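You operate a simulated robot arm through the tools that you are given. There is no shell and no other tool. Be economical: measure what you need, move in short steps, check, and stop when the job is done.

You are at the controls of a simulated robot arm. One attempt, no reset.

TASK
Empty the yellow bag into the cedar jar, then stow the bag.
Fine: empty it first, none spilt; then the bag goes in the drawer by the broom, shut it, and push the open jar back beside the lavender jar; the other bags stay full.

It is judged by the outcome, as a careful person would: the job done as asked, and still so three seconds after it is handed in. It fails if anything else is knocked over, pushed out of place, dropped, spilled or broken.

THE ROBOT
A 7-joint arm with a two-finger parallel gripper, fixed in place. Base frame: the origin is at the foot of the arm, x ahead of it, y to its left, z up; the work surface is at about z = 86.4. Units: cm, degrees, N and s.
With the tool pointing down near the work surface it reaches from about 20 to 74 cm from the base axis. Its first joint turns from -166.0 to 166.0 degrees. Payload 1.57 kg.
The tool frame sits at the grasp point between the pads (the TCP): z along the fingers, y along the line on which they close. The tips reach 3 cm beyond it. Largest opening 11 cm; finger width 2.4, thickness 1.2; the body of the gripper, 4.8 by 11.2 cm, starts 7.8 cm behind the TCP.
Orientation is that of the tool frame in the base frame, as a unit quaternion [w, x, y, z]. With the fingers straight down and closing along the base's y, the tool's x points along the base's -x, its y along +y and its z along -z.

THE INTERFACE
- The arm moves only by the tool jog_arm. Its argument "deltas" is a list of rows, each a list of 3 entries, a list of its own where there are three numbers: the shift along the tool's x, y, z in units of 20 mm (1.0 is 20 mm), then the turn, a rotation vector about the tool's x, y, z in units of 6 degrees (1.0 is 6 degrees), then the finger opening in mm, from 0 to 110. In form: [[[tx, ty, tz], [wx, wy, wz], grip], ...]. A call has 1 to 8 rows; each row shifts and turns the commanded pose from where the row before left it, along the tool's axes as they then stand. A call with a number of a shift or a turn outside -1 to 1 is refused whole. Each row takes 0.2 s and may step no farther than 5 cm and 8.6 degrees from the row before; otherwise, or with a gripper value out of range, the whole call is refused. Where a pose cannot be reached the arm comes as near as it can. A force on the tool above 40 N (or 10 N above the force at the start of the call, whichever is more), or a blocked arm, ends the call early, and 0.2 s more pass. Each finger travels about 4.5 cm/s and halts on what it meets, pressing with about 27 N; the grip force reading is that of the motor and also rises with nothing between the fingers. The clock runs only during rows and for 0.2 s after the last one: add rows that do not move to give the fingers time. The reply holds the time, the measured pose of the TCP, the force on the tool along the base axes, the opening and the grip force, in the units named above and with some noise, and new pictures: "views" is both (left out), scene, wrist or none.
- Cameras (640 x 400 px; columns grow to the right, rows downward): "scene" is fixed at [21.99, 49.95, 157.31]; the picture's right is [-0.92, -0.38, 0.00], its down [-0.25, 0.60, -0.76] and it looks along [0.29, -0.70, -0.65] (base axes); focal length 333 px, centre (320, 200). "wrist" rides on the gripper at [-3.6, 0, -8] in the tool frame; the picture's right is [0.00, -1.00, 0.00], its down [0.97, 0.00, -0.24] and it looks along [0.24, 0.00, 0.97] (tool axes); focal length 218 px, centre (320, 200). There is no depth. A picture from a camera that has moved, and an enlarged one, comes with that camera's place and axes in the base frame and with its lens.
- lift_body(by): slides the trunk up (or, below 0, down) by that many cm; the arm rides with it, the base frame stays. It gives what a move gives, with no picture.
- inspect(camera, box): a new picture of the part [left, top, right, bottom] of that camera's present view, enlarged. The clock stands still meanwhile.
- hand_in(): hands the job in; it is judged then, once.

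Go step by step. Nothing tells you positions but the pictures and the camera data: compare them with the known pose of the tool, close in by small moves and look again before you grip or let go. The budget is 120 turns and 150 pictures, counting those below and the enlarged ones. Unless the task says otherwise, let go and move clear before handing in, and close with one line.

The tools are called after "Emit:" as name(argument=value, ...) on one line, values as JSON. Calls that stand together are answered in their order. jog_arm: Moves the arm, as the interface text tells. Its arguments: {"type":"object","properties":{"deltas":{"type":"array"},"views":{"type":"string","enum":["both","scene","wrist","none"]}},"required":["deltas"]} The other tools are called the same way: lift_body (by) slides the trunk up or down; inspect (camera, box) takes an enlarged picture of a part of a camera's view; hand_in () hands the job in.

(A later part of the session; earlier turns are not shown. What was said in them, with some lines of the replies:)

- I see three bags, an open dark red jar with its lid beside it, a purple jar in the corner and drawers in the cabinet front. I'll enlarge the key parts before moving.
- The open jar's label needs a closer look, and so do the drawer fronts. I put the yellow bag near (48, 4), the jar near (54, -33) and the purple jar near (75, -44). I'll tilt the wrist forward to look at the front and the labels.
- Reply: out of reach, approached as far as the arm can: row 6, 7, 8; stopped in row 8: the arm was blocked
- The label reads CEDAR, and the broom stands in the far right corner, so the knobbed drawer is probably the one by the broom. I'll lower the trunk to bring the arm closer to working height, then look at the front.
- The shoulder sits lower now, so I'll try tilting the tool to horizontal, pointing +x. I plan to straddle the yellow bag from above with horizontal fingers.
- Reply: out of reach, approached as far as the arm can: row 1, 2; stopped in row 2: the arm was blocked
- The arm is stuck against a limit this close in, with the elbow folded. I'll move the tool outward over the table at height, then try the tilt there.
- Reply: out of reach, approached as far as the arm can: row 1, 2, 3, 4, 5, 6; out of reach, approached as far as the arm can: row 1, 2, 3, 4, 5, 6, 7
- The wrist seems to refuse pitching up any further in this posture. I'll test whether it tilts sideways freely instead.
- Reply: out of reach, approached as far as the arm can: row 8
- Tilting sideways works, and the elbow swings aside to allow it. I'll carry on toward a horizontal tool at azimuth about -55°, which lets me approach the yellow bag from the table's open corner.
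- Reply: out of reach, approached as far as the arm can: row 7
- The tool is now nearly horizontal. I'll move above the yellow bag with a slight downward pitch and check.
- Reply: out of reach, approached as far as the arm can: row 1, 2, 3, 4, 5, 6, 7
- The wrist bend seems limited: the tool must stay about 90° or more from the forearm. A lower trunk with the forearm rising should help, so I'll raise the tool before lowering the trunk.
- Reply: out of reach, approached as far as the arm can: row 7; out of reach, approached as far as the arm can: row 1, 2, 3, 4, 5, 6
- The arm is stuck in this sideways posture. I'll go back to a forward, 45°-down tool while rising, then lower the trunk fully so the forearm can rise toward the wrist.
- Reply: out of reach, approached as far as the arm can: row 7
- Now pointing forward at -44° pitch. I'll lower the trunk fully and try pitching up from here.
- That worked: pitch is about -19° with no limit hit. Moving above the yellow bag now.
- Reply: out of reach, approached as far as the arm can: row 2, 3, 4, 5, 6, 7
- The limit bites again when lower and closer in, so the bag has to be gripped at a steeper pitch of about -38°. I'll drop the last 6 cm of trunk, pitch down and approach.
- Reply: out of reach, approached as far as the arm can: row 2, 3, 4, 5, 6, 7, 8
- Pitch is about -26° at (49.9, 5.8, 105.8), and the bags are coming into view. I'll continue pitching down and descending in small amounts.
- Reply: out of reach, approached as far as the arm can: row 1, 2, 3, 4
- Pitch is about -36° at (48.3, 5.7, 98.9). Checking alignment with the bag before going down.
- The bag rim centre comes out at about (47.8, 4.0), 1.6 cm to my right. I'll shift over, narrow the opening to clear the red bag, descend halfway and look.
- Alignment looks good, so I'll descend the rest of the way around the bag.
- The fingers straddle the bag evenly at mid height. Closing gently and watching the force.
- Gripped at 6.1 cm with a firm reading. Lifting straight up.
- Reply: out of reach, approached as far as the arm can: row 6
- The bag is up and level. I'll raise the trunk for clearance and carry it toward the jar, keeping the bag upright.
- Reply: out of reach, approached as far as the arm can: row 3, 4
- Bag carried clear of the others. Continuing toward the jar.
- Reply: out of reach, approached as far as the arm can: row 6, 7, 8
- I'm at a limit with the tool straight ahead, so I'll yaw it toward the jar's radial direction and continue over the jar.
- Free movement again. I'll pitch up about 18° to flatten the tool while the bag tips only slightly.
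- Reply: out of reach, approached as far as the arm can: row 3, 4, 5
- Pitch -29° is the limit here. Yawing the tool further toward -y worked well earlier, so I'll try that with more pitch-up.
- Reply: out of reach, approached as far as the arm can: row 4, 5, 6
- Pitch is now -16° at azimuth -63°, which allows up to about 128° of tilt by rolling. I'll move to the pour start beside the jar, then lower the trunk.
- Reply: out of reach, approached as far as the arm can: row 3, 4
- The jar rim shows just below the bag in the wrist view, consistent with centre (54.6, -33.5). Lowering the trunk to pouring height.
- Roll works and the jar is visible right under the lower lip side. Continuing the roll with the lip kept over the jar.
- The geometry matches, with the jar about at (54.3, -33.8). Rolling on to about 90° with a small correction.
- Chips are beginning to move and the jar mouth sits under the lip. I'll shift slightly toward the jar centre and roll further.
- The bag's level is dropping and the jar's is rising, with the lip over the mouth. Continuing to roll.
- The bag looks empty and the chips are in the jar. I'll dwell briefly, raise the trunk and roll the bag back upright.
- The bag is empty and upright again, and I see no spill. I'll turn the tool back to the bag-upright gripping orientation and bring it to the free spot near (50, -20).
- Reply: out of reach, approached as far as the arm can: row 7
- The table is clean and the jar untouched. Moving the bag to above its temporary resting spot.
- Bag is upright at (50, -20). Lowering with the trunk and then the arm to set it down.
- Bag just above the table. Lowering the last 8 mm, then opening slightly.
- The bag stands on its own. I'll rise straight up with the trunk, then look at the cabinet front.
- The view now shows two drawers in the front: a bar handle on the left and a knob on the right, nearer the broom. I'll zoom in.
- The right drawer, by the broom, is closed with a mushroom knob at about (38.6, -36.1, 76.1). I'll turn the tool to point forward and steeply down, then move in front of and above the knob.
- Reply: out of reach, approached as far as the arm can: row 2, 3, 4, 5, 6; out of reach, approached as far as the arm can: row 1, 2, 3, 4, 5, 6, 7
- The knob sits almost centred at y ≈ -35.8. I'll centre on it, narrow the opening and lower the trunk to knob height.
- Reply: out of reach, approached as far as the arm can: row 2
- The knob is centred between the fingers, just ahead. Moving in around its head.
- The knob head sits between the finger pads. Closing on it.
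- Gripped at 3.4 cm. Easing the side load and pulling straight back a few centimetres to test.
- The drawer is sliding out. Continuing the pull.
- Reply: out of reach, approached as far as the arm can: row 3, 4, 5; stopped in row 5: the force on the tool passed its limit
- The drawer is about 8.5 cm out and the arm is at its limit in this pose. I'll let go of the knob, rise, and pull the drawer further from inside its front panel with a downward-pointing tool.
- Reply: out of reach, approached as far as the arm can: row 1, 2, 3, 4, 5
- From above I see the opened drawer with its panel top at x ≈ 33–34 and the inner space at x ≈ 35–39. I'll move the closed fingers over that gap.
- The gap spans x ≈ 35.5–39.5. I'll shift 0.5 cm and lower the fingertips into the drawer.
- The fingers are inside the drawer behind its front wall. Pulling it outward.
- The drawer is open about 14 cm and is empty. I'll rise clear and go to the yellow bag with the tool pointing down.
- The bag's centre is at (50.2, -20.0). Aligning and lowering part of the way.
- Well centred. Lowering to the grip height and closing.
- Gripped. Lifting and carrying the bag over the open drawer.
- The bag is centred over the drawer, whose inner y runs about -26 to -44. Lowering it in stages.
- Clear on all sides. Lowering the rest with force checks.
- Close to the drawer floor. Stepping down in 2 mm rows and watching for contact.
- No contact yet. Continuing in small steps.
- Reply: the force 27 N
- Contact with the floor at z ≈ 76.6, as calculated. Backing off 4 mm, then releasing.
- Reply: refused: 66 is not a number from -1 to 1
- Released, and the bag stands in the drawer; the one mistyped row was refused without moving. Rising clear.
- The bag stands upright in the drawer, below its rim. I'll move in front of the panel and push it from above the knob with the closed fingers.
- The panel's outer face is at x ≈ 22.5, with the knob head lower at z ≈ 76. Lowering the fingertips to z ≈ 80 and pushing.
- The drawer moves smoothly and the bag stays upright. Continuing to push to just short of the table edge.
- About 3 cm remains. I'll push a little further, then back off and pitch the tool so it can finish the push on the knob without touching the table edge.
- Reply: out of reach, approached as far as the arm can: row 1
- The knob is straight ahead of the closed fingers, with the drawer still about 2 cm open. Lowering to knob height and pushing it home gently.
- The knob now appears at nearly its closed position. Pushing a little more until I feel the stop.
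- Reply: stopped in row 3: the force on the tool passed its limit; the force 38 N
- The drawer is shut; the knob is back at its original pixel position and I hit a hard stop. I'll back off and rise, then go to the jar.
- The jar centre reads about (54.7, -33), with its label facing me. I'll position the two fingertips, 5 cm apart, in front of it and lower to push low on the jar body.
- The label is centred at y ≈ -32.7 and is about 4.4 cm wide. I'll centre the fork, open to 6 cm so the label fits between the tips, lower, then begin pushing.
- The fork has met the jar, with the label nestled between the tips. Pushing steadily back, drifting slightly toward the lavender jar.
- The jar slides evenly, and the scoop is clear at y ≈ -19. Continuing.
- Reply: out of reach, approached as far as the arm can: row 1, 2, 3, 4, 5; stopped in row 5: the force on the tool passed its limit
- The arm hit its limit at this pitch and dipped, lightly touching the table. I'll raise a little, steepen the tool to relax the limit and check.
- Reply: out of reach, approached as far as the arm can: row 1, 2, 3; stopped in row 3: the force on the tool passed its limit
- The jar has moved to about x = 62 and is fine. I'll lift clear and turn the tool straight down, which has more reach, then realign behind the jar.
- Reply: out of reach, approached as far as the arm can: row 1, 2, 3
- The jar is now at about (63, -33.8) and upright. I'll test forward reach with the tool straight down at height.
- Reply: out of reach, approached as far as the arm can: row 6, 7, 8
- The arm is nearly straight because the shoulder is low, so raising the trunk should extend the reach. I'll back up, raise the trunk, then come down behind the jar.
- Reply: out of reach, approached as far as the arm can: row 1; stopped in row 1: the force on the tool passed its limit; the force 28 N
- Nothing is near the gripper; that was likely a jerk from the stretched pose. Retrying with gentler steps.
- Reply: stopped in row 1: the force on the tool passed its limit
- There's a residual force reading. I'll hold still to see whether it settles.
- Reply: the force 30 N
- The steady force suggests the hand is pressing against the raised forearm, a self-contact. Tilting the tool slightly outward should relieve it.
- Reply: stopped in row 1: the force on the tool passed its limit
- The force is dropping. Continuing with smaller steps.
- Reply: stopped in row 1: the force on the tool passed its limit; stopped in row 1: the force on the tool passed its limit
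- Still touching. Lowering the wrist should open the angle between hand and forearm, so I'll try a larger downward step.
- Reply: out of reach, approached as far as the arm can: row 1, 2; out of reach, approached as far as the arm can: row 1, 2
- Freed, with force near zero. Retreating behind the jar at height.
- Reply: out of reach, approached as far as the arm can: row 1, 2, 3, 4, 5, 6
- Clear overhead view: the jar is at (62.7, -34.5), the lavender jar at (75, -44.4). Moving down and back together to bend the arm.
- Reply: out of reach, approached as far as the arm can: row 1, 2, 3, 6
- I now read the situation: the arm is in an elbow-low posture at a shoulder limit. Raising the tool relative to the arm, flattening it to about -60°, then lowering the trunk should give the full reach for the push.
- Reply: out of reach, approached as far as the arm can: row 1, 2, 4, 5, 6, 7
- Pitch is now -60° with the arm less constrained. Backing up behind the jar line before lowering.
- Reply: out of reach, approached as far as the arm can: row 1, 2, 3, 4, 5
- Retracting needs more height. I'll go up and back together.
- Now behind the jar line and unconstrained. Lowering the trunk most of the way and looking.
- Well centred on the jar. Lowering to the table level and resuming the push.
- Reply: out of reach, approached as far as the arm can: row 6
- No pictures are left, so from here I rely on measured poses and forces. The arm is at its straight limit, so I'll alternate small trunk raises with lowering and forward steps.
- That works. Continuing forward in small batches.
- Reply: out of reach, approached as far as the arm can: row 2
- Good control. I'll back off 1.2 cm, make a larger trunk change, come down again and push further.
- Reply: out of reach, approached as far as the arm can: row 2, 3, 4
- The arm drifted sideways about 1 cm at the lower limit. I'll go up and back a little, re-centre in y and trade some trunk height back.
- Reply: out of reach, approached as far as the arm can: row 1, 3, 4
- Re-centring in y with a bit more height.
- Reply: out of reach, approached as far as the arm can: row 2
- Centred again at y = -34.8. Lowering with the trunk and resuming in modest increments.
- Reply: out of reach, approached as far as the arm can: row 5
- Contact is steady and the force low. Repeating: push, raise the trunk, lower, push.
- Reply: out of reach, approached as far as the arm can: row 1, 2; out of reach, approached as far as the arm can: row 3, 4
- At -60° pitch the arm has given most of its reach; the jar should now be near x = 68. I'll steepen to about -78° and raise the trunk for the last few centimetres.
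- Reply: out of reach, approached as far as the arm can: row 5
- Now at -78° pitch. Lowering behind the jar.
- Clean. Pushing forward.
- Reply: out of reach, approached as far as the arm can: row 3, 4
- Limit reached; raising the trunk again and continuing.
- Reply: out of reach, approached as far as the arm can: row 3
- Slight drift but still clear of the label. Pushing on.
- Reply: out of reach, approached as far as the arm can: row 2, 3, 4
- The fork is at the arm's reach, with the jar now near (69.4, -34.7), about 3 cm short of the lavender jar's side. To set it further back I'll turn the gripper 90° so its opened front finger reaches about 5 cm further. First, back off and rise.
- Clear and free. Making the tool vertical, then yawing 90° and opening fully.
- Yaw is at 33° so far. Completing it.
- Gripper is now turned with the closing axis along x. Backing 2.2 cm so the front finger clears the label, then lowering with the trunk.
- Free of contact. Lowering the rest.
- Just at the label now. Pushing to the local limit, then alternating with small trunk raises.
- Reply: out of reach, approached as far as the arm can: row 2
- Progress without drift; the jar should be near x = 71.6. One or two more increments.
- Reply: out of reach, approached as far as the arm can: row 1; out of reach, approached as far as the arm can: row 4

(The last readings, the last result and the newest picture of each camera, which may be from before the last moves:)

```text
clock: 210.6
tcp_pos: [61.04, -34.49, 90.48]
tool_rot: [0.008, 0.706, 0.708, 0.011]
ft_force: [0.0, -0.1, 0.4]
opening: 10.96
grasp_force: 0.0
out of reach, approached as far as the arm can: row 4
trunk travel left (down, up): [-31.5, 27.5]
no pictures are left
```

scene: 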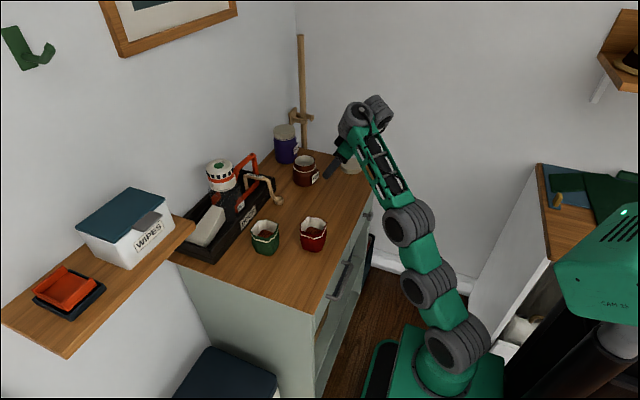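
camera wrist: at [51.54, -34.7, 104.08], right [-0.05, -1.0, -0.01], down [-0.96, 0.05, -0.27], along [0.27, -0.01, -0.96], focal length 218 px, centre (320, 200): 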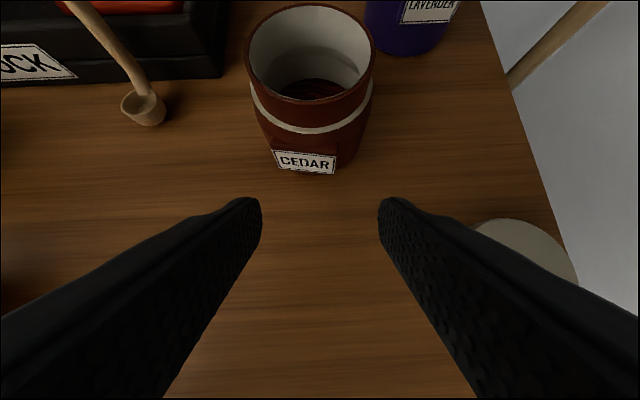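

The jar should now be at about (72.6, -34.5), level with the lavender jar. Backing off and rising clear.

Emit:
jog_arm(deltas=[[[0, -0.15, -0.05], [0, 0, 0], 110], [[0, -0.2, -0.3], [0, 0, 0], 110], [[0, -0.3, -0.6], [0, 0, 0], 110], [[0, -0.4, -0.7], [0, 0, 0], 110], [[0, -0.5, -0.7], [0, 0, 0], 110], [[0, -0.5, -0.7], [0, 0, 0], 110], [[0, 0, 0], [0, 0, 0], 110]], views="none")

Emit:
lift_body(by=12)

```text
clock: 212.2
tcp_pos: [56.75, -34.5, 96.56]
tool_rot: [0.009, 0.707, 0.707, 0.011]
ft_force: [0.1, -0.2, -0.3]
opening: 10.99
grasp_force: 0.0
trunk travel left (down, up): [-31.5, 27.5]
no pictures are left
```

```text
clock: 213.7
tcp_pos: [56.77, -34.37, 108.51]
tool_rot: [0.008, 0.706, 0.708, 0.011]
ft_force: [-0.4, -0.1, 0.3]
opening: 10.99
grasp_force: 0.1
trunk travel left (down, up): [-43.5, 15.5]
```

The gripper is open, clear and well above the table, with no force on it. Handing in.

Emit:
hand_in()

```text
The job is handed in.
```

I emptied the yellow bag into the cedar jar and saw no spill. The bag is in the drawer by the broom, the drawer is shut, and I pushed the open jar back to about (72.6, -34.5), beside the lavender jar. The pictures ran out near the end, so the last 10 cm or so of the jar push went by measured pose and force, and I haven't seen the jar's final position.
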